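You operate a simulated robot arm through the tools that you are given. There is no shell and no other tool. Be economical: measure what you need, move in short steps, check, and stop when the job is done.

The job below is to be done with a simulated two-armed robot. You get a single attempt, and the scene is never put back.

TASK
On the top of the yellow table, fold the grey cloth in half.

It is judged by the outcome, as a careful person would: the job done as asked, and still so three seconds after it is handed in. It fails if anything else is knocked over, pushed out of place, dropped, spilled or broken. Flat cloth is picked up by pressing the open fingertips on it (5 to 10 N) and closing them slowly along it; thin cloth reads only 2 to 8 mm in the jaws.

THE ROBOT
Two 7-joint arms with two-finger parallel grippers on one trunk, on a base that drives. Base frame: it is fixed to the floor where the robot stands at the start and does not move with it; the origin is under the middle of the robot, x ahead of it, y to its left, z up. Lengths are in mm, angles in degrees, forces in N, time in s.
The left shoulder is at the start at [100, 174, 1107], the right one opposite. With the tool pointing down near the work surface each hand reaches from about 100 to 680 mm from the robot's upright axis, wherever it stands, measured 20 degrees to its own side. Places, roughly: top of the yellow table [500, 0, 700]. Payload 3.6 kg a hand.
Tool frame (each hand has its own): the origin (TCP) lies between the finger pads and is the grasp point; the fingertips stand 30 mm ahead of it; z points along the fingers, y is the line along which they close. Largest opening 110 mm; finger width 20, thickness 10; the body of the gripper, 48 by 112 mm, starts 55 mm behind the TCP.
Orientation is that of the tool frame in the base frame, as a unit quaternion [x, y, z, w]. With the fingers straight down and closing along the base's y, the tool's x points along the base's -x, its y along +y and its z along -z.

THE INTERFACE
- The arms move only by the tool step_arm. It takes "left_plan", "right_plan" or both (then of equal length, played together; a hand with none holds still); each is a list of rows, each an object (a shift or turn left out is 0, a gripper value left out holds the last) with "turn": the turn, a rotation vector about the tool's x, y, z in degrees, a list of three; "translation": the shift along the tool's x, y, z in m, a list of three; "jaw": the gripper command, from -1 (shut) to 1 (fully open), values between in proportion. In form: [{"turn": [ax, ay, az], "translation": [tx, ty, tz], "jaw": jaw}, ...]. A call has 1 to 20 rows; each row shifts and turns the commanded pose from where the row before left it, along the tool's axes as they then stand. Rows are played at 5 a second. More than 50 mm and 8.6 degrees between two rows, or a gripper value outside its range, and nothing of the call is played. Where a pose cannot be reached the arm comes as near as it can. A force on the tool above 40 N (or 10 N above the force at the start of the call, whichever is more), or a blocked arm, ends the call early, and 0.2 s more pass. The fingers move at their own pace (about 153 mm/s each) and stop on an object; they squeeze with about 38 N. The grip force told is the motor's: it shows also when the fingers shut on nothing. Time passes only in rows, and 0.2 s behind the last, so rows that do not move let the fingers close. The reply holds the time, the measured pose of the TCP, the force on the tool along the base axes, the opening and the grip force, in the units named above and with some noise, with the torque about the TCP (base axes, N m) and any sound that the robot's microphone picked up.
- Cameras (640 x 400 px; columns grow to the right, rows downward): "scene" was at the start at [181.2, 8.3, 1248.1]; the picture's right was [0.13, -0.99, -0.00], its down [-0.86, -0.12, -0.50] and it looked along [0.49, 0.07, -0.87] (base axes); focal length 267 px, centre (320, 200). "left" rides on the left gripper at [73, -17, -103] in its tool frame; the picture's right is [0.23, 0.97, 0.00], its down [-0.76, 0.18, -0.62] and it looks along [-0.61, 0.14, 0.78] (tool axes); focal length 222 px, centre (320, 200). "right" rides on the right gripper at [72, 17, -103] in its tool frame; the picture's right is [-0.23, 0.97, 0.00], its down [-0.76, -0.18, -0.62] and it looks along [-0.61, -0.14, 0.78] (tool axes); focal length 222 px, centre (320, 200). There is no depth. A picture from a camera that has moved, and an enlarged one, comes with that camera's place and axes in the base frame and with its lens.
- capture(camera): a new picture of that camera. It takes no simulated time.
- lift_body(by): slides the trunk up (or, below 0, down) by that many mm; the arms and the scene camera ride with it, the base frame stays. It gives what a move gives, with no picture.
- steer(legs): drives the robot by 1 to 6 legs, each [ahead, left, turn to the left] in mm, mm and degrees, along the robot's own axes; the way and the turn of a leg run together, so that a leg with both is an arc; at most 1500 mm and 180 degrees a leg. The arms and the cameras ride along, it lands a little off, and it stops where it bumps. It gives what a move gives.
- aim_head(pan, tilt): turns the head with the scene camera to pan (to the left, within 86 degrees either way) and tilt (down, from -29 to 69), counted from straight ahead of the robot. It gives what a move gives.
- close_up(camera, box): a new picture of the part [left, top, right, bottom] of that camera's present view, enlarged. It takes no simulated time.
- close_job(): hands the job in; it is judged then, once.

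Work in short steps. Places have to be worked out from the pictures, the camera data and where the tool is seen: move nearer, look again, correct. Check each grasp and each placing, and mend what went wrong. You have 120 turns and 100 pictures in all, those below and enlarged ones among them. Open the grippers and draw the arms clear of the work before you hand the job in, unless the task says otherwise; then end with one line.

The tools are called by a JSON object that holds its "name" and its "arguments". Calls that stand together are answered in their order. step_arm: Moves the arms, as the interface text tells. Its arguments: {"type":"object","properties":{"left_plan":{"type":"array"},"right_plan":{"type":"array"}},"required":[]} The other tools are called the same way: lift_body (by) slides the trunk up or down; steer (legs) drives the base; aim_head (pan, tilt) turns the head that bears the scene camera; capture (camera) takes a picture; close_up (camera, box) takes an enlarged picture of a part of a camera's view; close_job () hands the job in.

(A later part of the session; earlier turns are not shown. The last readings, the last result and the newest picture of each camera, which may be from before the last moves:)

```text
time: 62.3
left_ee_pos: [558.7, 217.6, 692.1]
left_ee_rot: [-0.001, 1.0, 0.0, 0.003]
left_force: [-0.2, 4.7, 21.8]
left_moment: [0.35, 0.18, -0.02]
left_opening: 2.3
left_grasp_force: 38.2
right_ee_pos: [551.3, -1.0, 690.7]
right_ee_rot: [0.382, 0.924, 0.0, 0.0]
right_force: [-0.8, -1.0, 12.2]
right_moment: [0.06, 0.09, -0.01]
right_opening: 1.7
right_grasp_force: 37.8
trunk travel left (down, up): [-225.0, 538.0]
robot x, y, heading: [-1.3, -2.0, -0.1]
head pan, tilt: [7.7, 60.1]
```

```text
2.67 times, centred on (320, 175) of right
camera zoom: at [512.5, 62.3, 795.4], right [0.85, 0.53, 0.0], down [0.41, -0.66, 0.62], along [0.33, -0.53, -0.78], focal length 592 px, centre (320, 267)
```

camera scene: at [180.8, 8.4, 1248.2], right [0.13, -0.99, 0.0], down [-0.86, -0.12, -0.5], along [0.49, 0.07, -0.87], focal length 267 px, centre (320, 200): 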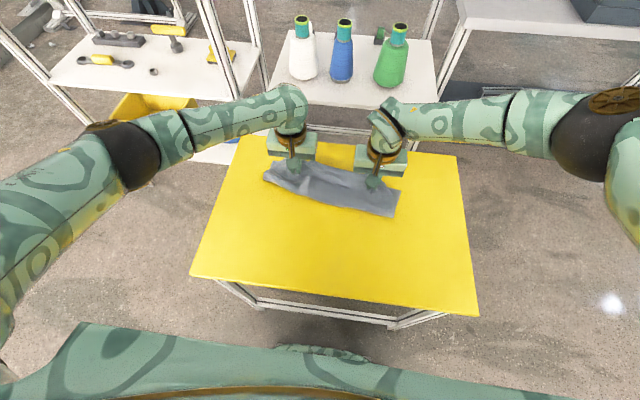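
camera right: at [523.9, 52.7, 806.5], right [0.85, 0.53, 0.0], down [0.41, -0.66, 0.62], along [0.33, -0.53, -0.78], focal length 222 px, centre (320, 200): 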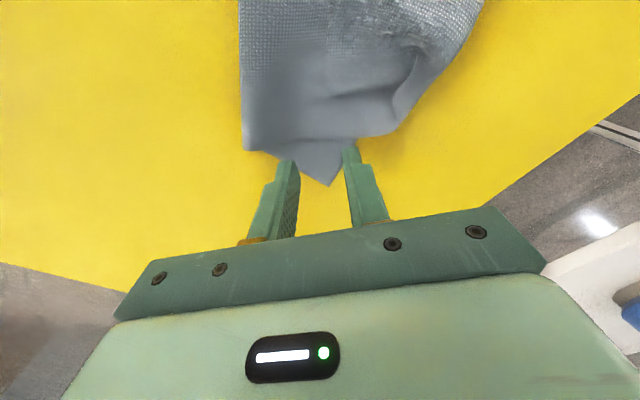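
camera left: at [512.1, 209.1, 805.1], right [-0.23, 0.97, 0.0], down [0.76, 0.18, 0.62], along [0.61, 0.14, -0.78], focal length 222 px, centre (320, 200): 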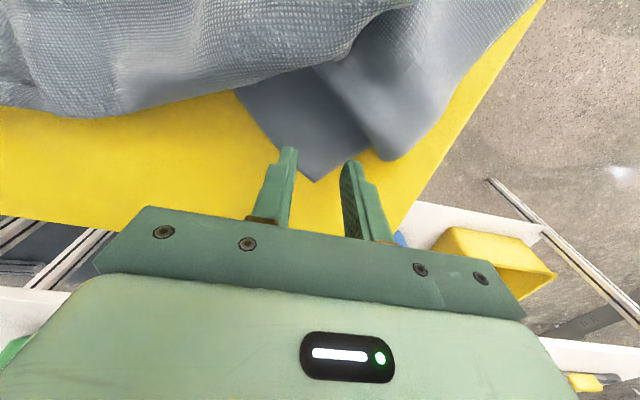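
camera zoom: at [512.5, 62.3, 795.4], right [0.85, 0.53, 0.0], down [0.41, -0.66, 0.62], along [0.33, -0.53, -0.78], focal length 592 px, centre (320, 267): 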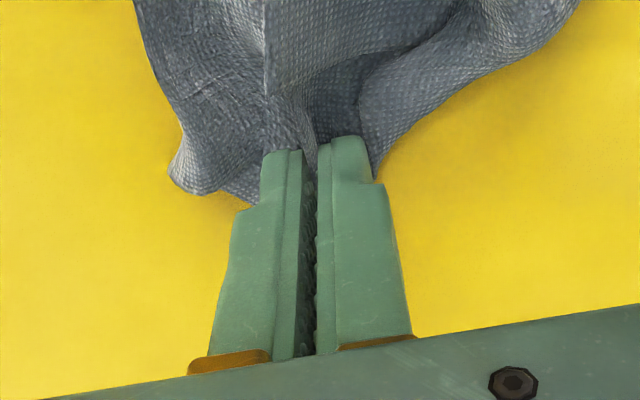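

Both grips now read about 2 mm, so cloth is held. I'll lift both high so the rest hangs and untangles.

{"name": "step_arm", "arguments": {"left_plan": [{"translation": [0, 0, -0.01]}, {"translation": [0, 0, -0.02]}, {"translation": [0, 0, -0.03]}, {"translation": [0, 0, -0.03]}, {"translation": [0, 0, -0.03]}, {"translation": [0, 0, -0.03]}, {"translation": [0, 0, -0.03]}, {}], "right_plan": [{"translation": [0, 0, -0.01]}, {"translation": [0, 0, -0.02]}, {"translation": [0, 0, -0.03]}, {"translation": [0, 0, -0.03]}, {"translation": [0, 0, -0.03]}, {"translation": [0, 0, -0.03]}, {"translation": [0, 0, -0.03]}, {}]}}

{"name": "capture", "arguments": {"camera": "scene"}}

{"name": "capture", "arguments": {"camera": "right"}}

{"name": "capture", "arguments": {"camera": "left"}}

```text
time: 64.1
left_ee_pos: [561.9, 219.1, 868.7]
left_ee_rot: [-0.001, 1.0, 0.001, 0.0]
left_force: [0.6, -0.2, -0.2]
left_moment: [-0.01, -0.04, 0.0]
left_opening: 2.2
left_grasp_force: 37.6
right_ee_pos: [552.4, 0.1, 870.0]
right_ee_rot: [0.382, 0.924, -0.001, 0.0]
right_force: [0.9, 0.4, 0.4]
right_moment: [0.0, -0.01, 0.02]
right_opening: 1.5
right_grasp_force: 38.1
trunk travel left (down, up): [-225.0, 538.0]
robot x, y, heading: [1.7, -0.3, 0.1]
head pan, tilt: [7.7, 60.1]
```

```text
38 pictures are left
camera scene: at [181.7, 8.6, 1247.9], right [0.13, -0.99, 0.0], down [-0.86, -0.12, -0.5], along [0.49, 0.07, -0.87], focal length 267 px, centre (320, 200)
```

scene: 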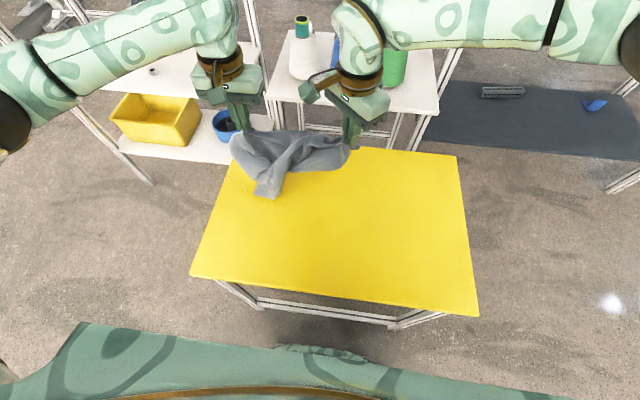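

```text
37 pictures are left
camera right: at [514.0, 62.2, 973.7], right [0.85, 0.53, 0.0], down [0.41, -0.66, 0.62], along [0.33, -0.53, -0.78], focal length 222 px, centre (320, 200)
```

right: 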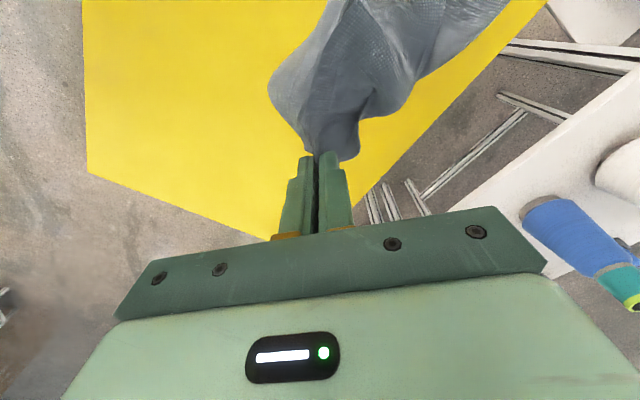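

```text
36 pictures are left
camera left: at [488.3, 201.9, 973.1], right [-0.23, 0.97, 0.0], down [0.76, 0.18, 0.62], along [0.61, 0.14, -0.78], focal length 222 px, centre (320, 200)
```

left: 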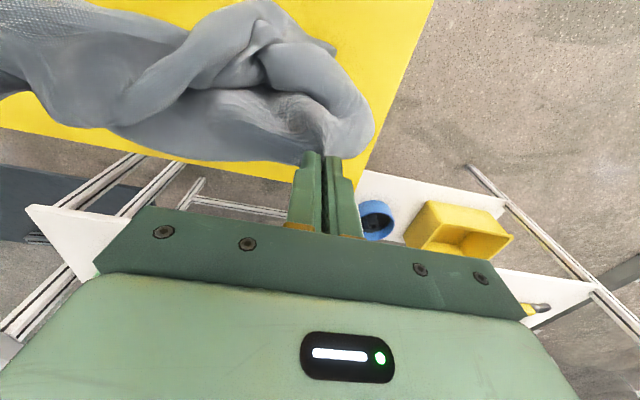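

The cloth is up but bunched like a hammock. I'll turn the right hand back, raise, move towards the centre and spread the hands apart to straighten the edge.

{"name": "step_arm", "arguments": {"left_plan": [{"translation": [0.01, -0.007, -0.015]}, {"translation": [0.01, -0.007, -0.015]}, {"translation": [0.01, -0.007, -0.015]}, {"translation": [0.01, -0.007, -0.015]}, {"translation": [0.01, -0.007, -0.015]}, {"translation": [0.01, -0.005, -0.005]}, {}, {}, {}, {}], "right_plan": [{"turn": [0, 0, -7.5], "translation": [0, 0, -0.015]}, {"turn": [0, 0, -7.5], "translation": [0, 0, -0.015]}, {"turn": [0, 0, -7.5], "translation": [0, 0, -0.015]}, {"turn": [0, 0, -7.5], "translation": [0, 0, -0.015]}, {"turn": [0, 0, -7.5], "translation": [0, 0, -0.015]}, {"turn": [0, 0, -7.5], "translation": [0, 0, -0.005]}, {"translation": [0.02, -0.025, 0]}, {"translation": [0.02, -0.025, 0]}, {"translation": [0.01, -0.015, 0]}, {}]}}

{"name": "capture", "arguments": {"camera": "scene"}}

```text
time: 66.3
left_ee_pos: [501.4, 178.1, 949.1]
left_ee_rot: [-0.001, 1.0, 0.0, 0.0]
left_force: [0.1, -0.8, 0.2]
left_moment: [0.03, 0.02, 0.03]
left_opening: 1.9
left_grasp_force: 37.6
right_ee_pos: [502.6, -65.1, 951.2]
right_ee_rot: [0.0, 1.0, 0.0, 0.0]
right_force: [-0.6, 0.3, -0.4]
right_moment: [-0.02, 0.03, -0.05]
right_opening: 2.1
right_grasp_force: 38.4
trunk travel left (down, up): [-225.0, 538.0]
robot x, y, heading: [-1.4, 2.4, -0.0]
head pan, tilt: [7.7, 60.1]
```

```text
35 pictures are left
camera scene: at [181.3, 8.7, 1248.1], right [0.13, -0.99, 0.0], down [-0.86, -0.12, -0.5], along [0.49, 0.07, -0.87], focal length 267 px, centre (320, 200)
```

scene: 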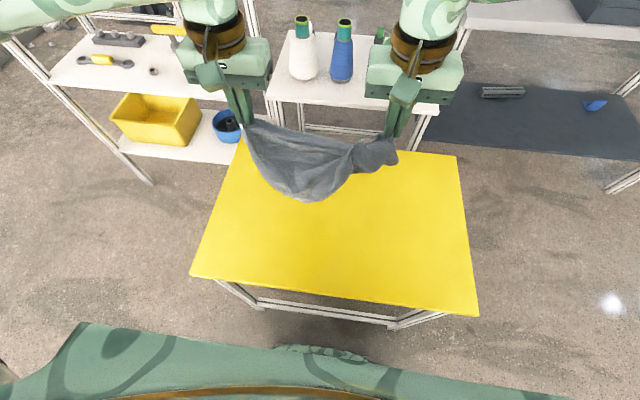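

There's no tension yet, so I'll keep spreading slowly.

{"name": "step_arm", "arguments": {"left_plan": [{"translation": [0, 0.006, -0.01]}, {"translation": [0, 0.006, -0.01]}, {"translation": [0, 0.006, -0.01]}, {}, {}], "right_plan": [{"translation": [0, -0.012, -0.01]}, {"translation": [0, -0.012, -0.01]}, {"translation": [0, -0.012, -0.01]}, {}, {}]}}

{"name": "close_up", "arguments": {"camera": "scene", "box": [200, 60, 440, 210]}}

```text
time: 67.5
left_ee_pos: [499.3, 196.3, 978.7]
left_ee_rot: [-0.001, 1.0, 0.0, 0.0]
left_force: [-0.1, -0.1, 0.5]
left_moment: [0.03, 0.03, 0.04]
left_opening: 2.0
left_grasp_force: 38.6
right_ee_pos: [503.7, -101.0, 980.9]
right_ee_rot: [0.0, 1.0, 0.0, 0.0]
right_force: [-0.5, -0.2, 0.5]
right_moment: [0.04, -0.02, 0.0]
right_opening: 1.4
right_grasp_force: 38.3
trunk travel left (down, up): [-225.0, 538.0]
robot x, y, heading: [-1.4, 1.1, 0.2]
head pan, tilt: [7.7, 60.1]
```

```text
2.67 times, centred on (320, 135) of scene
camera zoom: at [181.1, 8.4, 1248.1], right [0.13, -0.99, 0.0], down [-0.86, -0.12, -0.5], along [0.49, 0.07, -0.87], focal length 712 px, centre (320, 373)
```

zoom: 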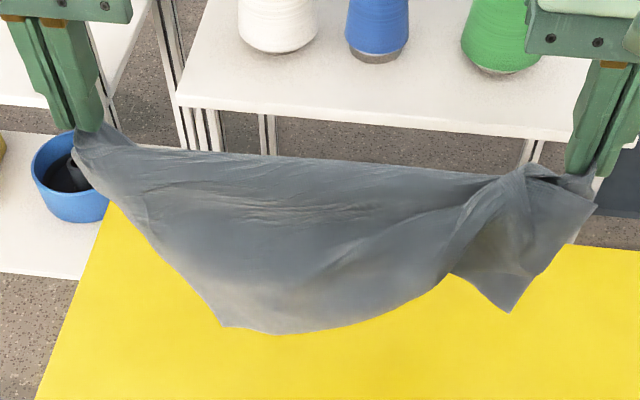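

The edge is nearly straight now. The left side hangs flat, but the right grip has also caught a second spot on the right edge. I'll lay the cloth down flat by putting the hanging edge at the far side and drawing the held edge back towards me, then fix the right corner.

{"name": "step_arm", "arguments": {"left_plan": [{"translation": [-0.03, -0.005, 0.01]}, {"translation": [-0.03, -0.005, 0.015]}, {"translation": [-0.03, -0.005, 0.02]}, {"translation": [-0.01, 0, 0.015]}, {"translation": [0.015, 0, 0.02]}, {"translation": [0.022, 0, 0.023]}, {"translation": [0.025, 0, 0.023]}, {"translation": [0.025, 0, 0.023]}, {"translation": [0.025, 0, 0.023]}, {"translation": [0.028, 0, 0.023]}, {"translation": [0.028, 0, 0.023]}, {"translation": [0.028, 0, 0.023]}, {"translation": [0.028, 0, 0.023]}, {}], "right_plan": [{"translation": [-0.03, -0.005, 0.01]}, {"translation": [-0.03, -0.005, 0.015]}, {"translation": [-0.03, -0.005, 0.02]}, {"translation": [-0.01, 0, 0.015]}, {"translation": [0.015, 0, 0.02]}, {"translation": [0.022, 0, 0.023]}, {"translation": [0.025, 0, 0.023]}, {"translation": [0.025, 0, 0.023]}, {"translation": [0.025, 0, 0.023]}, {"translation": [0.028, 0, 0.023]}, {"translation": [0.028, 0, 0.023]}, {"translation": [0.028, 0, 0.023]}, {"translation": [0.028, 0, 0.023]}, {}]}}

{"name": "close_up", "arguments": {"camera": "scene", "box": [160, 100, 480, 300]}}

{"name": "capture", "arguments": {"camera": "right"}}

```text
time: 70.5
left_ee_pos: [378.2, 180.4, 716.3]
left_ee_rot: [-0.001, 1.0, 0.0, 0.0]
left_force: [-0.7, 0.1, -0.4]
left_moment: [-0.01, 0.0, -0.03]
left_opening: 1.8
left_grasp_force: 38.3
right_ee_pos: [378.5, -116.2, 715.2]
right_ee_rot: [0.0, 1.0, 0.001, 0.0]
right_force: [-0.5, 0.6, -0.3]
right_moment: [-0.02, 0.02, -0.01]
right_opening: 1.8
right_grasp_force: 38.2
trunk travel left (down, up): [-225.0, 538.0]
robot x, y, heading: [0.4, -1.7, 0.3]
head pan, tilt: [7.7, 60.1]
```

```text
2.00 times, centred on (320, 200) of scene
camera zoom: at [181.2, 8.4, 1248.1], right [0.13, -0.99, 0.0], down [-0.86, -0.12, -0.5], along [0.49, 0.07, -0.87], focal length 534 px, centre (320, 200)
```

zoom: 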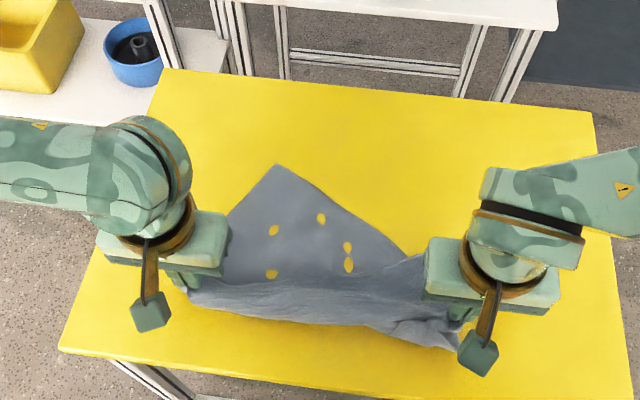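

```text
32 pictures are left
camera right: at [306.7, -100.4, 819.9], right [0.23, 0.97, 0.0], down [0.76, -0.18, 0.62], along [0.61, -0.14, -0.78], focal length 222 px, centre (320, 200)
```

right: 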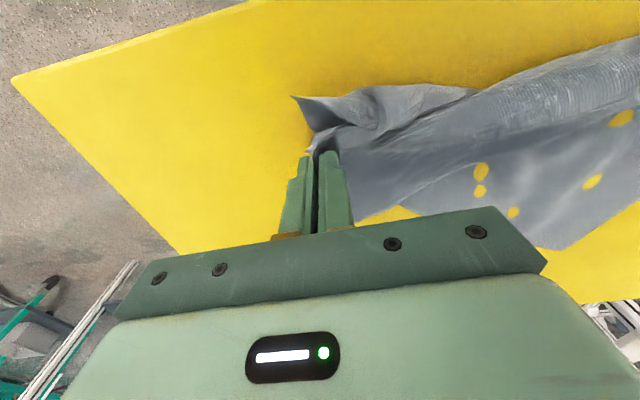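

The left part lies flat with its far corner at about (557,121), while the right part is bunched at the right hand. I'll lower and release only the right hand, straight up, and look at the bunch.

{"name": "step_arm", "arguments": {"left_plan": [{"translation": [0, 0, 0.01]}, {"translation": [0, 0, 0.006]}, {}, {}, {}, {}, {}, {}], "right_plan": [{"translation": [0, 0, 0.01]}, {"translation": [0, 0, 0.006]}, {"jaw": -0.8}, {"jaw": -0.5}, {"translation": [0, 0, -0.02]}, {"translation": [0, 0, -0.03]}, {"translation": [0, 0, -0.04]}, {}]}}

{"name": "capture", "arguments": {"camera": "right"}}

```text
time: 72.3
left_ee_pos: [376.1, 181.9, 698.9]
left_ee_rot: [-0.001, 1.0, -0.001, 0.001]
left_force: [-0.6, 0.3, 1.0]
left_moment: [0.01, 0.01, 0.01]
left_opening: 1.8
left_grasp_force: 37.9
right_ee_pos: [380.4, -114.8, 790.6]
right_ee_rot: [0.0, 1.0, 0.0, 0.001]
right_force: [0.1, 0.3, 0.2]
right_moment: [0.05, 0.04, -0.01]
right_opening: 27.4
right_grasp_force: 0.1
trunk travel left (down, up): [-225.0, 538.0]
robot x, y, heading: [1.4, 1.2, -0.2]
head pan, tilt: [7.7, 60.1]
```

```text
31 pictures are left
camera right: at [307.3, -99.7, 894.2], right [0.23, 0.97, 0.0], down [0.76, -0.18, 0.62], along [0.61, -0.14, -0.78], focal length 222 px, centre (320, 200)
```

right: 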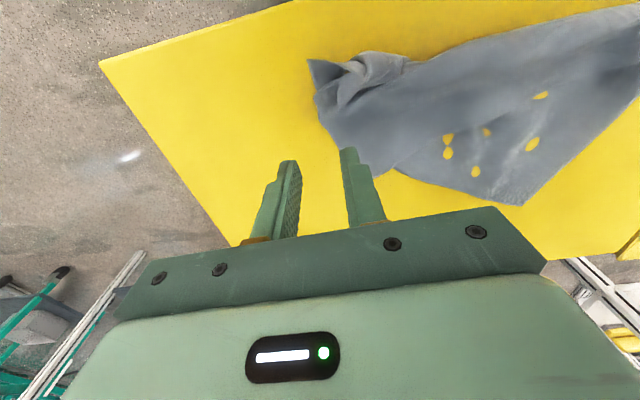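

The right is released cleanly. I'll zoom in on the bunched end.

{"name": "close_up", "arguments": {"camera": "right", "box": [280, 30, 480, 155]}}

{"name": "close_up", "arguments": {"camera": "scene", "box": [220, 160, 412, 280]}}

```text
3.20 times, centred on (380, 92) of right
camera zoom: at [307.3, -99.7, 894.2], right [0.23, 0.97, 0.0], down [0.76, -0.18, 0.62], along [0.61, -0.14, -0.78], focal length 711 px, centre (128, 544)
```

zoom: 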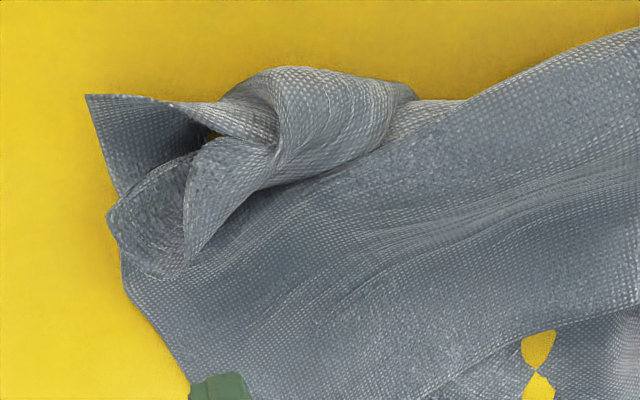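

```text
3.33 times, centred on (316, 220) of scene
camera zoom: at [181.3, 8.4, 1248.0], right [0.13, -0.99, 0.0], down [-0.86, -0.12, -0.5], along [0.49, 0.07, -0.87], focal length 889 px, centre (333, 133)
```

zoom: 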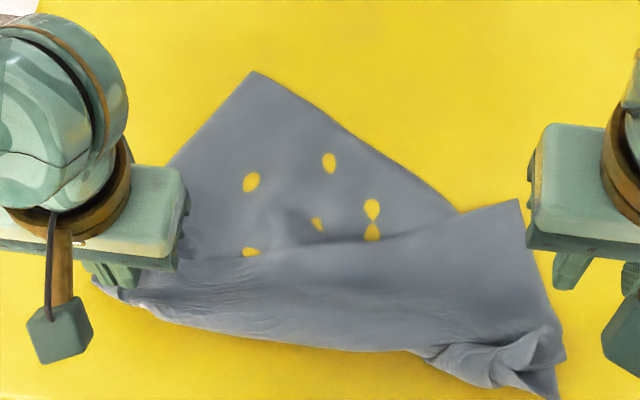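

The flap corner NR is at about (474,-87), lying free over the right end. I'll turn the right hand about 25°, place it over that corner, and lower close to the cloth.

{"name": "step_arm", "arguments": {"right_plan": [{"translation": [-0.023, 0.013, 0], "jaw": -0.16}, {"translation": [-0.023, 0.013, 0]}, {"translation": [-0.022, 0.013, 0]}, {"turn": [0, 0, 8.3], "translation": [0, 0, 0.02]}, {"turn": [0, 0, 8.3], "translation": [0, 0, 0.02]}, {"turn": [0, 0, 8.3], "translation": [0, 0, 0.02]}, {"translation": [0, 0, 0.02]}, {"translation": [0, 0, 0.012]}, {}]}}

{"name": "capture", "arguments": {"camera": "right"}}

```text
time: 74.3
left_ee_pos: [377.2, 181.1, 700.3]
left_ee_rot: [-0.001, 1.0, 0.0, 0.0]
left_force: [0.3, 0.3, 0.9]
left_moment: [0.0, 0.0, -0.01]
left_opening: 1.8
left_grasp_force: 38.0
right_ee_pos: [446.7, -76.8, 698.6]
right_ee_rot: [0.214, 0.977, -0.001, 0.0]
right_force: [0.2, 0.0, 0.1]
right_moment: [0.02, -0.01, -0.01]
right_opening: 46.2
right_grasp_force: 0.1
trunk travel left (down, up): [-225.0, 538.0]
robot x, y, heading: [-2.2, 0.4, -0.0]
head pan, tilt: [7.7, 60.1]
```

```text
28 pictures are left
camera right: at [389.0, -31.5, 802.2], right [0.62, 0.79, 0.0], down [0.62, -0.48, 0.62], along [0.49, -0.38, -0.78], focal length 222 px, centre (320, 200)
```

right: 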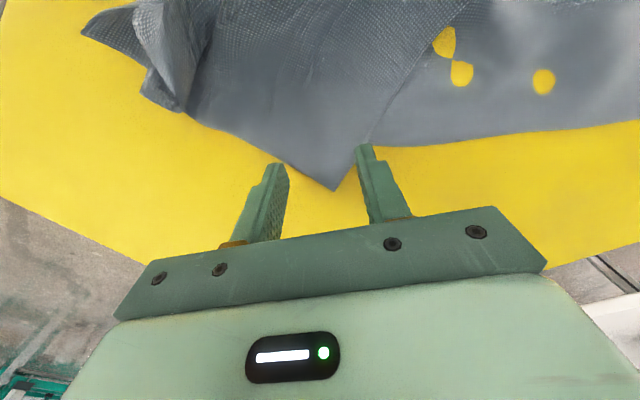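

The NR corner points straight between the fingers. I'll move 10 mm further in and press down.

{"name": "step_arm", "arguments": {"right_plan": [{"translation": [0.01, -0.003, 0], "jaw": -0.2}, {"translation": [0, 0, 0.003]}, {"translation": [0, 0, 0.002]}, {"translation": [0, 0, 0.001]}, {"translation": [0, 0, 0.001]}, {}]}}

```text
time: 75.7
left_ee_pos: [376.7, 180.1, 699.6]
left_ee_rot: [0.0, 1.0, 0.0, 0.002]
left_force: [-0.2, 0.1, 0.6]
left_moment: [0.03, -0.01, -0.01]
left_opening: 1.7
left_grasp_force: 37.6
right_ee_pos: [436.8, -75.0, 690.0]
right_ee_rot: [0.216, 0.976, 0.0, 0.0]
right_force: [-0.5, -0.1, 6.3]
right_moment: [0.12, -0.08, -0.02]
right_opening: 44.0
right_grasp_force: 0.0
trunk travel left (down, up): [-225.0, 538.0]
robot x, y, heading: [-0.4, 2.6, 0.2]
head pan, tilt: [7.7, 60.1]
```

Contact at 6 N. I'll add a little and close, slow then fast.

{"name": "step_arm", "arguments": {"right_plan": [{"translation": [0, 0, 0.0005]}, {"jaw": -0.27}, {"jaw": -0.34}, {"jaw": -0.41}, {"jaw": -0.48}, {"jaw": -0.55}, {"jaw": -0.62}, {"jaw": -0.69}, {"jaw": -1}, {}, {}]}}

{"name": "close_up", "arguments": {"camera": "right", "box": [200, 100, 440, 250]}}

```text
time: 78.1
left_ee_pos: [375.5, 180.0, 699.6]
left_ee_rot: [-0.001, 1.0, 0.0, 0.001]
left_force: [0.4, -0.5, 0.5]
left_moment: [-0.01, 0.0, 0.03]
left_opening: 2.1
left_grasp_force: 38.1
right_ee_pos: [435.7, -75.1, 691.1]
right_ee_rot: [0.216, 0.976, 0.0, 0.001]
right_force: [0.5, 3.0, 22.4]
right_moment: [0.27, 0.0, 0.0]
right_opening: 2.1
right_grasp_force: 38.5
trunk travel left (down, up): [-225.0, 538.0]
robot x, y, heading: [-2.9, 0.7, 0.0]
head pan, tilt: [7.7, 60.1]
```

```text
2.67 times, centred on (320, 175) of right
camera zoom: at [377.5, -29.8, 795.3], right [0.62, 0.79, 0.0], down [0.62, -0.48, 0.62], along [0.49, -0.38, -0.78], focal length 592 px, centre (320, 267)
```

zoom: 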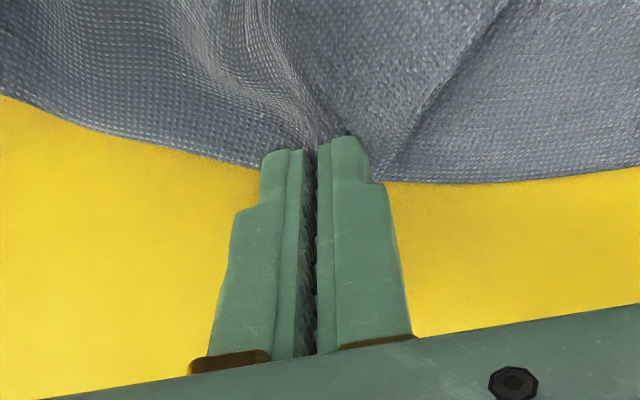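

Gripped at 2.1 mm. I'll lift this corner and carry it towards the far right to pull out the pleat, with the left hand anchoring.

{"name": "step_arm", "arguments": {"right_plan": [{"translation": [0, 0, -0.02]}, {"translation": [0, 0, -0.03]}, {"translation": [0, 0, -0.03]}, {"translation": [-0.023, -0.0021, -0.02]}, {"translation": [-0.023, -0.0021, 0]}, {"translation": [-0.023, -0.0021, 0]}, {"translation": [-0.023, -0.0021, 0]}, {"translation": [-0.023, -0.0021, 0]}, {"translation": [-0.023, -0.0021, 0]}, {}, {}]}}

{"name": "close_up", "arguments": {"camera": "scene", "box": [160, 100, 480, 300]}}

```text
time: 79.3
left_ee_pos: [380.5, 172.8, 704.7]
left_ee_rot: [0.0, 1.0, -0.011, 0.006]
left_force: [7.0, -19.9, 6.6]
left_moment: [-0.69, -0.18, 0.29]
left_opening: 2.2
left_grasp_force: 37.9
right_ee_pos: [463.1, -88.0, 790.3]
right_ee_rot: [0.209, 0.978, 0.004, -0.006]
right_force: [-7.1, 20.5, -8.0]
right_moment: [0.62, 0.2, -0.14]
right_opening: 1.9
right_grasp_force: 37.7
trunk travel left (down, up): [-225.0, 538.0]
robot x, y, heading: [-1.2, 3.6, 0.1]
head pan, tilt: [7.7, 60.1]
stopped in row 5 (left hand): the force on the tool passed its limit at 45 N (the readings are from after the stop); the commanded pose is now the measured one
```

```text
2.00 times, centred on (320, 200) of scene
camera zoom: at [181.3, 8.5, 1248.0], right [0.13, -0.99, 0.0], down [-0.86, -0.12, -0.5], along [0.49, 0.07, -0.87], focal length 534 px, centre (320, 200)
```

zoom: 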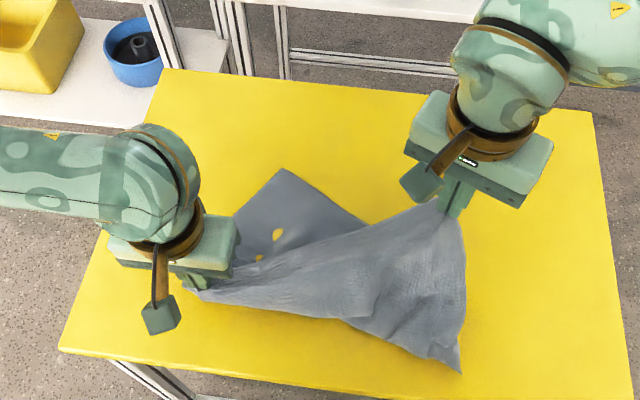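

The taut line at about 288 mm shows the right hand actually holds FR, so both hands now hold the same long edge properly, with the rest twisted below. I'll raise both hands to the same height so it hangs free and untwists.

{"name": "step_arm", "arguments": {"left_plan": [{"translation": [0, -0.008, -0.02]}, {"translation": [-0.015, 0, -0.03]}, {"translation": [-0.015, 0, -0.03]}, {"translation": [-0.015, 0, -0.03]}, {"translation": [-0.015, 0, -0.03]}, {"translation": [-0.015, 0, -0.03]}, {"translation": [-0.015, 0, -0.03]}, {"translation": [-0.015, 0, -0.03]}, {"translation": [-0.015, 0.005, -0.03]}, {"translation": [0, 0.005, -0.02]}, {}, {}], "right_plan": [{"turn": [0, 0, -8.3]}, {"turn": [0, 0, -8.3]}, {"turn": [0, 0, -8.3], "translation": [0, 0, -0.01]}, {"translation": [-0.005, 0, -0.025]}, {"translation": [-0.005, 0, -0.025]}, {"translation": [-0.005, 0, -0.025]}, {"translation": [-0.005, 0, -0.025]}, {"translation": [-0.005, 0, -0.03]}, {"translation": [-0.005, -0.004, -0.03]}, {"translation": [-0.005, -0.004, -0.02]}, {}, {}]}}

{"name": "close_up", "arguments": {"camera": "scene", "box": [180, 60, 460, 235]}}

```text
time: 81.9
left_ee_pos: [497.2, 180.9, 984.4]
left_ee_rot: [0.0, 1.0, -0.008, 0.004]
left_force: [-0.3, -13.5, 0.7]
left_moment: [-0.4, 0.02, 0.18]
left_opening: 2.0
left_grasp_force: 38.2
right_ee_pos: [501.0, -98.6, 980.7]
right_ee_rot: [-0.006, 1.0, 0.004, -0.003]
right_force: [-0.4, 12.8, 0.2]
right_moment: [0.39, 0.04, -0.24]
right_opening: 1.9
right_grasp_force: 38.2
trunk travel left (down, up): [-225.0, 538.0]
robot x, y, heading: [1.8, 1.0, -0.1]
head pan, tilt: [7.7, 60.1]
```

```text
2.29 times, centred on (320, 148) of scene
camera zoom: at [181.1, 8.4, 1248.1], right [0.13, -0.99, 0.0], down [-0.86, -0.12, -0.5], along [0.49, 0.07, -0.87], focal length 610 px, centre (320, 320)
```

zoom: 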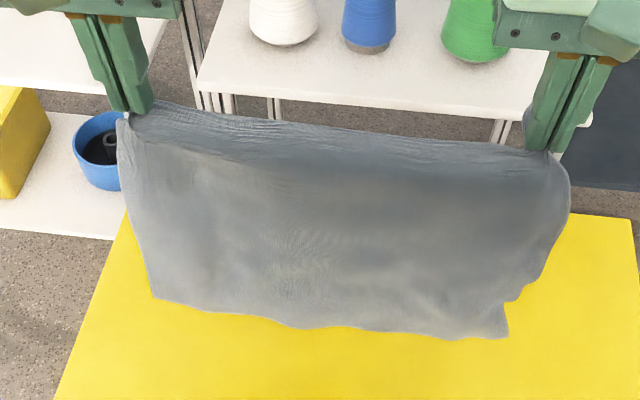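

The cloth now hangs flat from both corners. I'll ease the tension, carry it forward so the free edge lands near x≈605, then lay down the lower half by moving back and down.

{"name": "step_arm", "arguments": {"left_plan": [{"translation": [-0.01, -0.002, 0]}, {"translation": [-0.02, 0, 0]}, {"translation": [-0.02, 0, 0]}, {"translation": [-0.02, 0, 0]}, {"translation": [-0.02, 0, 0]}, {"translation": [-0.015, 0, 0]}, {"translation": [-0.005, 0, 0]}, {}, {}, {}, {"translation": [0, 0, 0.008]}, {"translation": [0, 0, 0.008]}, {"translation": [0, 0, 0.006]}, {}], "right_plan": [{"translation": [-0.01, 0.002, 0]}, {"translation": [-0.02, 0, 0]}, {"translation": [-0.02, 0, 0]}, {"translation": [-0.02, 0, 0]}, {"translation": [-0.02, 0, 0]}, {"translation": [-0.015, 0, 0]}, {"translation": [-0.005, 0, 0]}, {}, {}, {}, {"translation": [0, 0, 0.008]}, {"translation": [0, 0, 0.008]}, {"translation": [0, 0, 0.006]}, {}]}}

{"name": "close_up", "arguments": {"camera": "scene", "box": [180, 60, 460, 235]}}

```text
time: 84.9
left_ee_pos: [608.3, 180.2, 963.2]
left_ee_rot: [0.0, 1.0, -0.008, 0.005]
left_force: [-0.4, -7.6, -0.1]
left_moment: [-0.18, 0.04, 0.09]
left_opening: 1.6
left_grasp_force: 37.9
right_ee_pos: [611.6, -96.4, 958.9]
right_ee_rot: [-0.005, 1.0, 0.004, -0.003]
right_force: [-0.4, 7.1, -0.2]
right_moment: [0.23, -0.04, -0.14]
right_opening: 1.8
right_grasp_force: 38.1
trunk travel left (down, up): [-225.0, 538.0]
robot x, y, heading: [1.8, -1.2, -0.1]
head pan, tilt: [7.7, 60.1]
```

```text
2.29 times, centred on (320, 148) of scene
camera zoom: at [181.2, 8.4, 1248.1], right [0.13, -0.99, 0.0], down [-0.86, -0.12, -0.5], along [0.49, 0.07, -0.87], focal length 610 px, centre (320, 320)
```

zoom: 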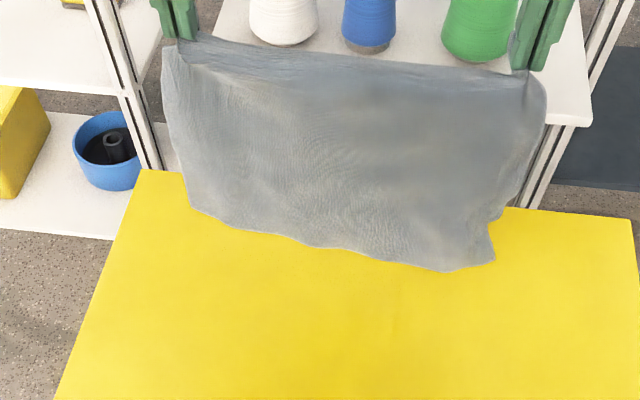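

The left grip sits about 30 mm deeper into the cloth than the right, so the left lower corner hangs higher. I'll lower the left 38 mm and the right 8 mm to level the bottom edge on the table, then move back and down to lay the lower half.

{"name": "step_arm", "arguments": {"left_plan": [{"translation": [0, 0, 0.013]}, {"translation": [0, 0, 0.013]}, {"translation": [0, 0, 0.012]}, {}, {"translation": [0.008, 0, 0.015]}, {"translation": [0.016, 0, 0.017]}, {"translation": [0.02, 0, 0.017]}, {"translation": [0.021, 0, 0.017]}, {"translation": [0.021, 0, 0.017]}, {"translation": [0.021, 0, 0.017]}, {"translation": [0.021, 0, 0.017]}, {"translation": [0.021, 0, 0.017]}, {}, {}], "right_plan": [{"translation": [0, 0, 0.003]}, {"translation": [0, 0, 0.003]}, {"translation": [0, 0, 0.002]}, {}, {"translation": [0.008, 0, 0.017]}, {"translation": [0.016, 0, 0.017]}, {"translation": [0.02, 0, 0.017]}, {"translation": [0.021, 0, 0.017]}, {"translation": [0.021, 0, 0.017]}, {"translation": [0.021, 0, 0.017]}, {"translation": [0.021, 0, 0.017]}, {"translation": [0.021, 0, 0.017]}, {}, {}]}}

{"name": "capture", "arguments": {"camera": "scene"}}

{"name": "capture", "arguments": {"camera": "left"}}

```text
time: 87.9
left_ee_pos: [459.4, 177.6, 788.0]
left_ee_rot: [-0.001, 1.0, -0.008, 0.005]
left_force: [0.9, -6.1, 0.8]
left_moment: [-0.16, 0.03, 0.09]
left_opening: 2.0
left_grasp_force: 38.0
right_ee_pos: [462.0, -96.8, 814.3]
right_ee_rot: [-0.004, 1.0, 0.003, -0.004]
right_force: [-0.2, 5.6, 0.2]
right_moment: [0.14, -0.02, -0.16]
right_opening: 1.8
right_grasp_force: 37.8
trunk travel left (down, up): [-225.0, 538.0]
robot x, y, heading: [-0.1, 2.9, 0.1]
head pan, tilt: [7.7, 60.1]
```

```text
23 pictures are left
camera scene: at [181.2, 8.4, 1248.1], right [0.13, -0.99, 0.0], down [-0.86, -0.12, -0.5], along [0.49, 0.07, -0.87], focal length 267 px, centre (320, 200)
```

scene: 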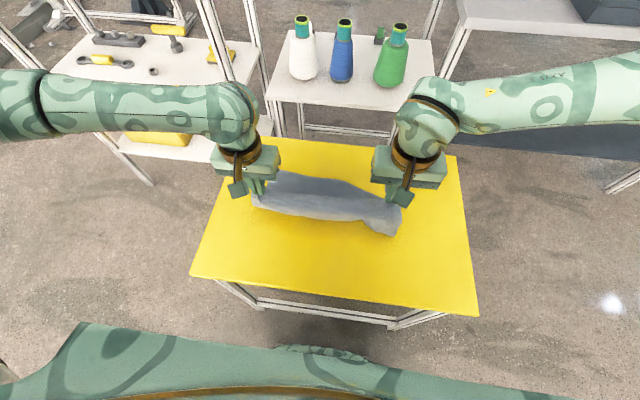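

```text
22 pictures are left
camera left: at [385.0, 162.2, 892.9], right [-0.23, 0.97, -0.02], down [0.76, 0.19, 0.63], along [0.61, 0.13, -0.78], focal length 222 px, centre (320, 200)
```

left: 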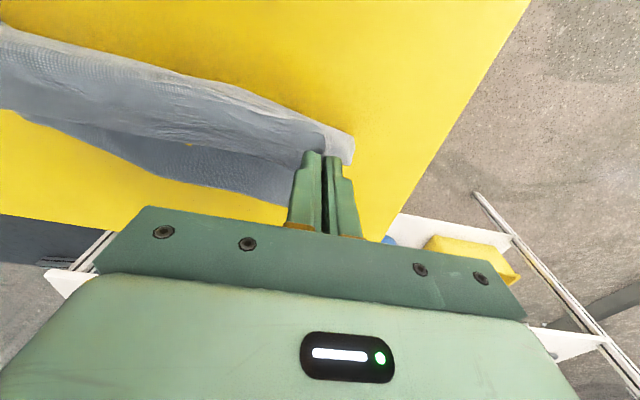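

The far edge now lies from about (584,175) to (552,-95), slightly skewed. I'll move both hands back a little, the right more, to lay down a full half. Then I'll swing them forward along the arc, stopping short of the table to check.

{"name": "step_arm", "arguments": {"left_plan": [{"translation": [0.009, 0, 0.002]}, {"translation": [0.009, 0, 0.003]}, {}, {"translation": [-0.021, 0, 0]}, {"translation": [-0.021, 0, 0.0034]}, {"translation": [-0.018, 0, 0.0076]}, {"translation": [-0.015, 0, 0.011]}, {"translation": [-0.0115, 0, 0.0145]}, {"translation": [-0.0095, 0, 0.016]}, {"translation": [-0.006, 0, 0.01]}, {}], "right_plan": [{"translation": [0.019, 0, 0.007]}, {"translation": [0.019, 0, 0.008]}, {}, {"translation": [-0.022, 0, 0]}, {"translation": [-0.022, 0, 0.004]}, {"translation": [-0.019, 0, 0.009]}, {"translation": [-0.015, 0, 0.013]}, {"translation": [-0.012, 0, 0.017]}, {"translation": [-0.01, 0, 0.019]}, {"translation": [-0.007, 0, 0.014]}, {}]}}

{"name": "close_up", "arguments": {"camera": "scene", "box": [200, 130, 440, 280]}}

{"name": "capture", "arguments": {"camera": "left"}}

{"name": "capture", "arguments": {"camera": "right"}}

```text
time: 90.3
left_ee_pos: [544.3, 175.8, 721.3]
left_ee_rot: [0.0, 1.0, -0.007, 0.005]
left_force: [0.2, -1.9, 0.0]
left_moment: [-0.04, -0.01, 0.02]
left_opening: 2.1
left_grasp_force: 37.8
right_ee_pos: [530.3, -95.1, 722.4]
right_ee_rot: [-0.005, 1.0, 0.004, -0.004]
right_force: [-0.1, 2.4, -0.1]
right_moment: [0.04, -0.02, -0.07]
right_opening: 1.9
right_grasp_force: 38.0
trunk travel left (down, up): [-225.0, 538.0]
robot x, y, heading: [-0.5, 2.2, -0.1]
head pan, tilt: [7.7, 60.1]
```

```text
2.67 times, centred on (320, 205) of scene
camera zoom: at [181.1, 8.4, 1248.2], right [0.13, -0.99, 0.0], down [-0.86, -0.12, -0.5], along [0.49, 0.07, -0.87], focal length 712 px, centre (320, 187)
```

zoom: 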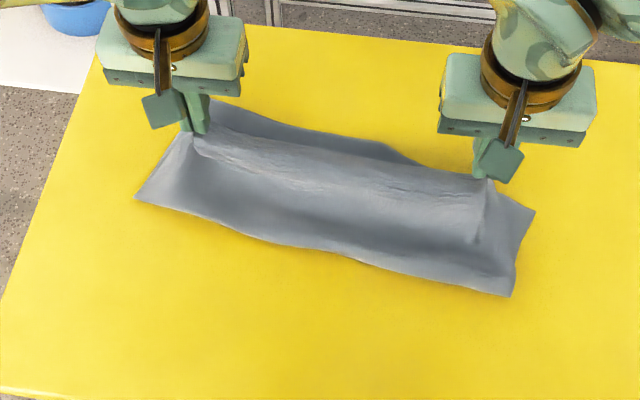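

```text
20 pictures are left
camera left: at [470.0, 160.8, 825.6], right [-0.23, 0.97, -0.02], down [0.76, 0.19, 0.63], along [0.61, 0.13, -0.78], focal length 222 px, centre (320, 200)
```

left: 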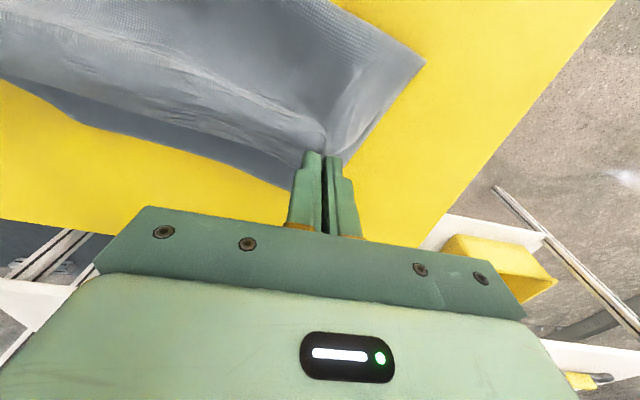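

```text
19 pictures are left
camera right: at [458.0, -80.3, 827.3], right [0.22, 0.98, 0.01], down [0.77, -0.17, 0.62], along [0.6, -0.13, -0.79], focal length 222 px, centre (320, 200)
```

right: 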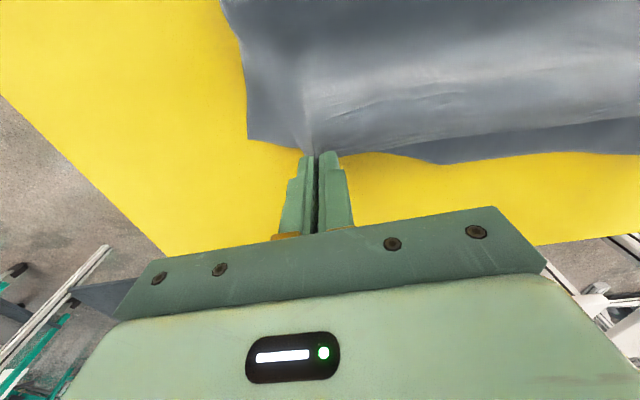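

The fold shape is nearly right, but the lower layer slid on the right: it's about 90 mm deep there against 123 mm on the left, so it isn't a true half. I still hold both corners, so I'll lift the cloth clear and lay it again with more slack.

{"name": "step_arm", "arguments": {"left_plan": [{"translation": [0.01, 0, -0.02]}, {"translation": [0.01, 0, -0.025]}, {"translation": [0.01, 0, -0.025]}, {"translation": [0, 0, -0.025]}, {"translation": [0, 0, -0.025]}, {"translation": [0, 0, -0.03]}, {"translation": [0, 0, -0.03]}, {"translation": [0, 0, -0.03]}, {"translation": [-0.02, 0, -0.03]}, {"translation": [-0.025, 0, 0]}, {"translation": [-0.025, 0, 0]}, {"translation": [-0.025, 0, 0]}, {"translation": [-0.02, 0, 0]}, {"translation": [-0.01, 0, 0]}, {}, {}, {}, {}], "right_plan": [{"translation": [0.005, 0, -0.025]}, {"translation": [0.005, 0, -0.03]}, {"translation": [0.005, 0, -0.03]}, {"translation": [0, 0, -0.03]}, {"translation": [0, 0, -0.03]}, {"translation": [0, 0, -0.03]}, {"translation": [0, 0, -0.035]}, {"translation": [0, 0, -0.035]}, {"translation": [-0.02, 0, -0.03]}, {"translation": [-0.025, 0, 0]}, {"translation": [-0.025, 0, 0]}, {"translation": [-0.025, 0, 0]}, {"translation": [-0.02, 0, 0]}, {"translation": [-0.01, 0, 0]}, {}, {}, {}, {}]}}

{"name": "close_up", "arguments": {"camera": "scene", "box": [180, 60, 460, 235]}}

```text
time: 94.1
left_ee_pos: [636.5, 179.5, 962.5]
left_ee_rot: [0.0, 1.0, -0.008, 0.004]
left_force: [0.5, -10.6, 2.2]
left_moment: [-0.34, 0.06, 0.09]
left_opening: 1.8
left_grasp_force: 37.8
right_ee_pos: [632.2, -94.6, 998.2]
right_ee_rot: [-0.005, 1.0, 0.003, -0.004]
right_force: [-0.7, 10.0, -1.5]
right_moment: [0.32, -0.03, -0.24]
right_opening: 1.8
right_grasp_force: 37.9
right hand out of reach, approached as far as the arm can: row 14
trunk travel left (down, up): [-225.0, 538.0]
robot x, y, heading: [-0.1, 0.1, 0.0]
head pan, tilt: [7.7, 60.1]
```

```text
2.29 times, centred on (320, 148) of scene
camera zoom: at [181.4, 8.4, 1248.1], right [0.13, -0.99, 0.0], down [-0.86, -0.12, -0.5], along [0.49, 0.07, -0.87], focal length 610 px, centre (320, 320)
```

zoom: 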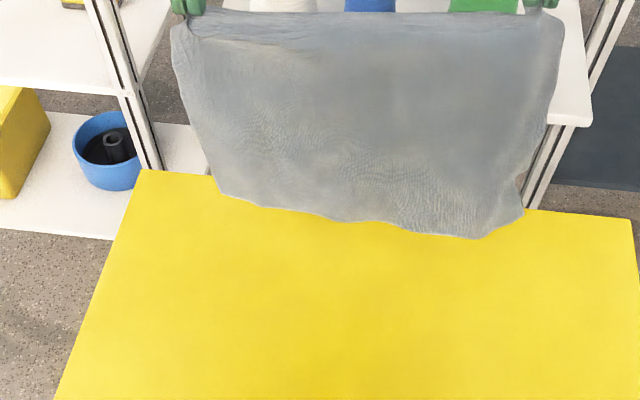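

The bottom edge reads L z≈710, R z≈678, so the left grip is about 55 mm inside its edge and the right is nearly at the edge. I'll level it on touch-down (left about 68 mm lower than the right), then lay exactly half while moving back with slack.

{"name": "step_arm", "arguments": {"left_plan": [{"translation": [0, -0.003, 0.013]}, {"translation": [0, 0, 0.013]}, {"translation": [0, 0, 0.013]}, {"translation": [0, 0, 0.013]}, {}, {}, {"translation": [0.004, 0, 0.014]}, {"translation": [0.012, 0, 0.016]}, {"translation": [0.016, 0, 0.017]}, {"translation": [0.018, 0, 0.017]}, {"translation": [0.018, 0, 0.017]}, {"translation": [0.018, 0, 0.017]}, {"translation": [0.018, 0, 0.017]}, {"translation": [0.018, 0, 0.017]}, {"translation": [0.016, 0, 0.015]}, {}, {}], "right_plan": [{"translation": [0, 0.003, 0.005]}, {"translation": [0, 0, 0.005]}, {"translation": [0, 0, 0.005]}, {"translation": [0, 0, 0.005]}, {}, {}, {"translation": [0.004, 0, 0.016]}, {"translation": [0.012, 0, 0.018]}, {"translation": [0.016, 0, 0.018]}, {"translation": [0.018, 0, 0.018]}, {"translation": [0.018, 0, 0.018]}, {"translation": [0.018, 0, 0.017]}, {"translation": [0.018, 0, 0.017]}, {"translation": [0.018, 0, 0.017]}, {"translation": [0.014, 0, 0.015]}, {}, {}]}}

{"name": "close_up", "arguments": {"camera": "scene", "box": [200, 130, 440, 280]}}

{"name": "capture", "arguments": {"camera": "right"}}

```text
time: 97.7
left_ee_pos: [499.7, 173.6, 763.2]
left_ee_rot: [-0.001, 1.0, -0.008, 0.005]
left_force: [-0.4, -4.8, 1.2]
left_moment: [-0.14, 0.01, 0.09]
left_opening: 1.8
left_grasp_force: 38.3
right_ee_pos: [495.0, -94.4, 823.5]
right_ee_rot: [-0.004, 1.0, 0.004, -0.004]
right_force: [0.0, 5.0, -1.6]
right_moment: [0.11, -0.05, -0.13]
right_opening: 1.9
right_grasp_force: 37.5
trunk travel left (down, up): [-225.0, 538.0]
robot x, y, heading: [-0.3, -0.7, 0.1]
head pan, tilt: [7.7, 60.1]
```

```text
2.67 times, centred on (320, 205) of scene
camera zoom: at [181.2, 8.4, 1248.1], right [0.13, -0.99, 0.0], down [-0.86, -0.12, -0.5], along [0.49, 0.07, -0.87], focal length 712 px, centre (320, 187)
```

zoom: 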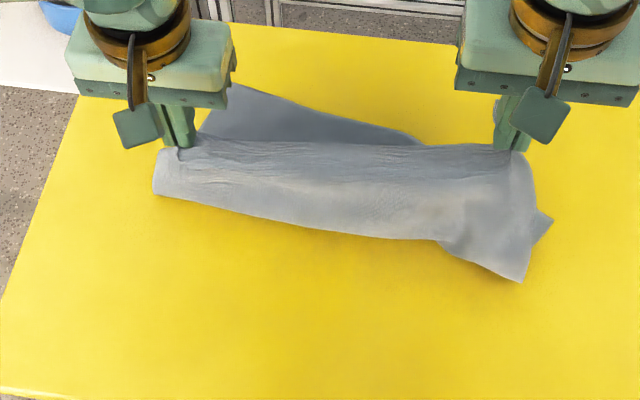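

```text
16 pictures are left
camera right: at [423.1, -78.7, 927.4], right [0.22, 0.98, 0.01], down [0.77, -0.18, 0.62], along [0.6, -0.13, -0.79], focal length 222 px, centre (320, 200)
```

right: 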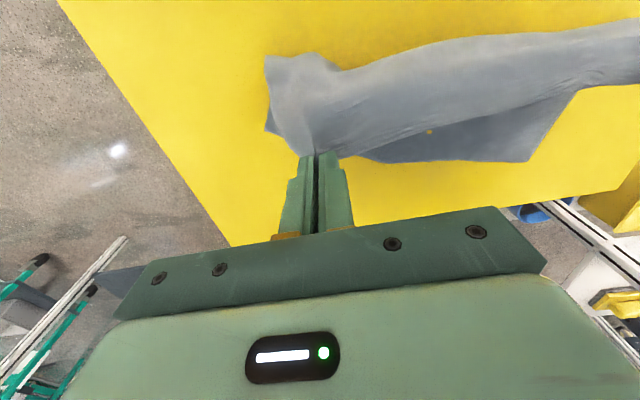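

The free edge again came down skewed, from NL (621,159) to NR (505,-161). Instead of fighting it I'll fold along the cloth's own axis. First I'll take the hands back, the right more, so the lower layer is laid along that angle.

{"name": "step_arm", "arguments": {"left_plan": [{"translation": [0.005, -0.001, 0]}, {"translation": [0.006, -0.001, 0]}, {"translation": [0.006, -0.001, 0]}, {"translation": [0.006, -0.001, 0]}, {"translation": [0.006, -0.001, 0]}, {}, {}], "right_plan": [{"translation": [0.019, 0, 0.003]}, {"translation": [0.019, 0, 0.003]}, {"translation": [0.019, 0, 0.003]}, {"translation": [0.019, 0, 0.003]}, {"translation": [0.019, 0, 0.003]}, {}, {}]}}

{"name": "close_up", "arguments": {"camera": "scene", "box": [200, 130, 440, 280]}}

```text
time: 99.3
left_ee_pos: [472.4, 169.3, 763.2]
left_ee_rot: [0.0, 1.0, -0.007, 0.003]
left_force: [-3.1, -9.5, 2.7]
left_moment: [-0.34, 0.14, 0.08]
left_opening: 1.9
left_grasp_force: 37.7
right_ee_pos: [401.2, -92.8, 810.6]
right_ee_rot: [-0.004, 1.0, 0.004, -0.002]
right_force: [3.9, 10.7, -2.5]
right_moment: [0.29, -0.13, -0.25]
right_opening: 1.4
right_grasp_force: 38.1
trunk travel left (down, up): [-225.0, 538.0]
robot x, y, heading: [-1.6, -0.1, 0.0]
head pan, tilt: [7.7, 60.1]
```

```text
2.67 times, centred on (320, 205) of scene
camera zoom: at [181.1, 8.4, 1248.1], right [0.13, -0.99, 0.0], down [-0.86, -0.12, -0.5], along [0.49, 0.07, -0.87], focal length 712 px, centre (320, 187)
```

zoom: 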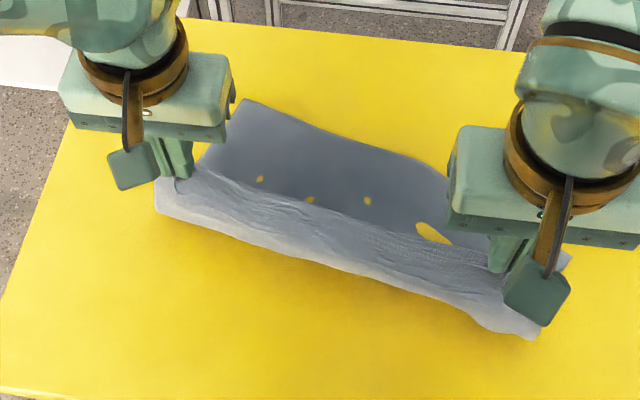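

The lower layer is now laid evenly, from NL (606,146) to NR about (508,-178). I'll swing both held corners over along the cloth's axis onto those far corners.

{"name": "step_arm", "arguments": {"left_plan": [{"translation": [-0.016, -0.01, 0]}, {"translation": [-0.016, -0.01, 0]}, {"translation": [-0.014, -0.0085, 0.003]}, {"translation": [-0.011, -0.007, 0.006]}, {"translation": [-0.009, -0.0055, 0.009]}, {"translation": [-0.007, -0.0045, 0.012]}, {"translation": [-0.005, -0.003, 0.014]}, {"translation": [-0.003, -0.0015, 0.008]}, {}], "right_plan": [{"translation": [-0.02, -0.01, 0]}, {"translation": [-0.02, -0.01, 0.004]}, {"translation": [-0.017, -0.009, 0.009]}, {"translation": [-0.014, -0.007, 0.014]}, {"translation": [-0.011, -0.006, 0.018]}, {"translation": [-0.009, -0.005, 0.02]}, {"translation": [-0.0065, -0.0035, 0.021]}, {"translation": [-0.0035, -0.0015, 0.013]}, {}]}}

{"name": "close_up", "arguments": {"camera": "scene", "box": [200, 130, 440, 280]}}

{"name": "capture", "arguments": {"camera": "left"}}

{"name": "capture", "arguments": {"camera": "right"}}

```text
time: 101.3
left_ee_pos: [553.6, 117.9, 712.4]
left_ee_rot: [0.0, 1.0, -0.008, 0.004]
left_force: [-0.3, -0.8, 0.2]
left_moment: [0.0, 0.01, -0.02]
left_opening: 1.8
left_grasp_force: 38.1
right_ee_pos: [501.0, -145.2, 709.6]
right_ee_rot: [-0.005, 1.0, 0.003, -0.004]
right_force: [-0.4, -0.5, 0.0]
right_moment: [0.01, 0.01, -0.06]
right_opening: 1.9
right_grasp_force: 38.0
trunk travel left (down, up): [-225.0, 538.0]
robot x, y, heading: [-0.5, -0.1, -0.2]
head pan, tilt: [7.7, 60.1]
```

```text
2.67 times, centred on (320, 205) of scene
camera zoom: at [181.2, 8.4, 1248.1], right [0.13, -0.99, 0.0], down [-0.86, -0.12, -0.5], along [0.49, 0.07, -0.87], focal length 712 px, centre (320, 187)
```

zoom: 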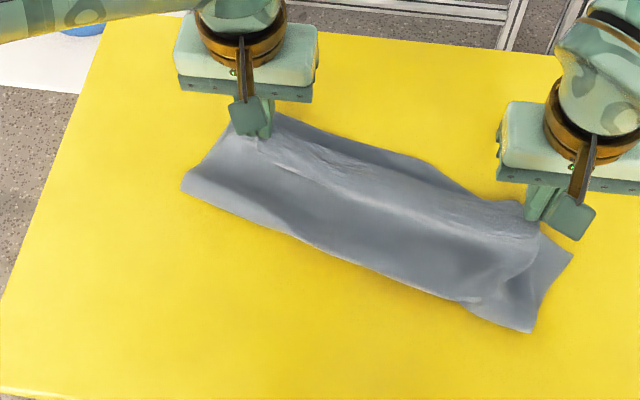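

```text
13 pictures are left
camera left: at [479.1, 102.7, 815.9], right [-0.23, 0.97, -0.02], down [0.76, 0.19, 0.63], along [0.61, 0.13, -0.78], focal length 222 px, centre (320, 200)
```

left: 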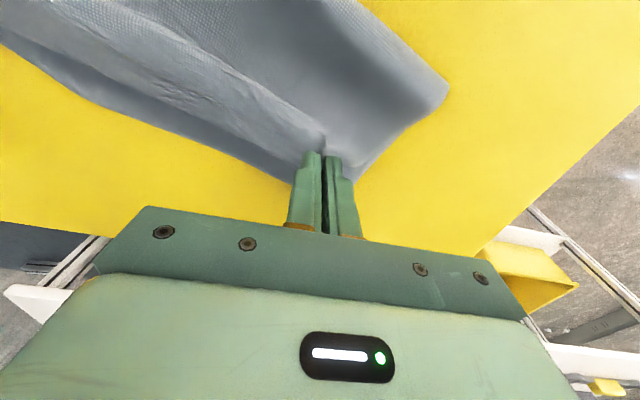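

```text
12 pictures are left
camera right: at [428.5, -129.7, 813.9], right [0.22, 0.98, 0.01], down [0.77, -0.17, 0.62], along [0.6, -0.13, -0.79], focal length 222 px, centre (320, 200)
```

right: 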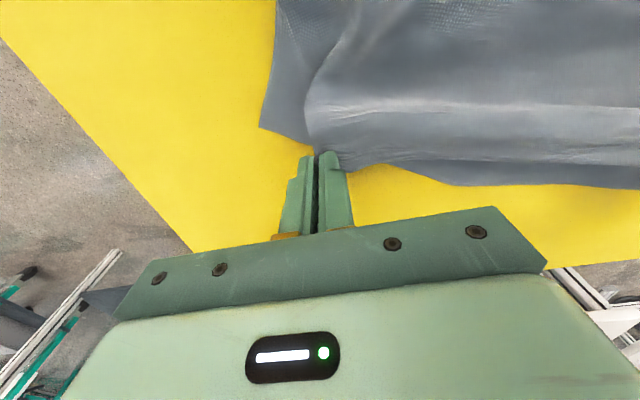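

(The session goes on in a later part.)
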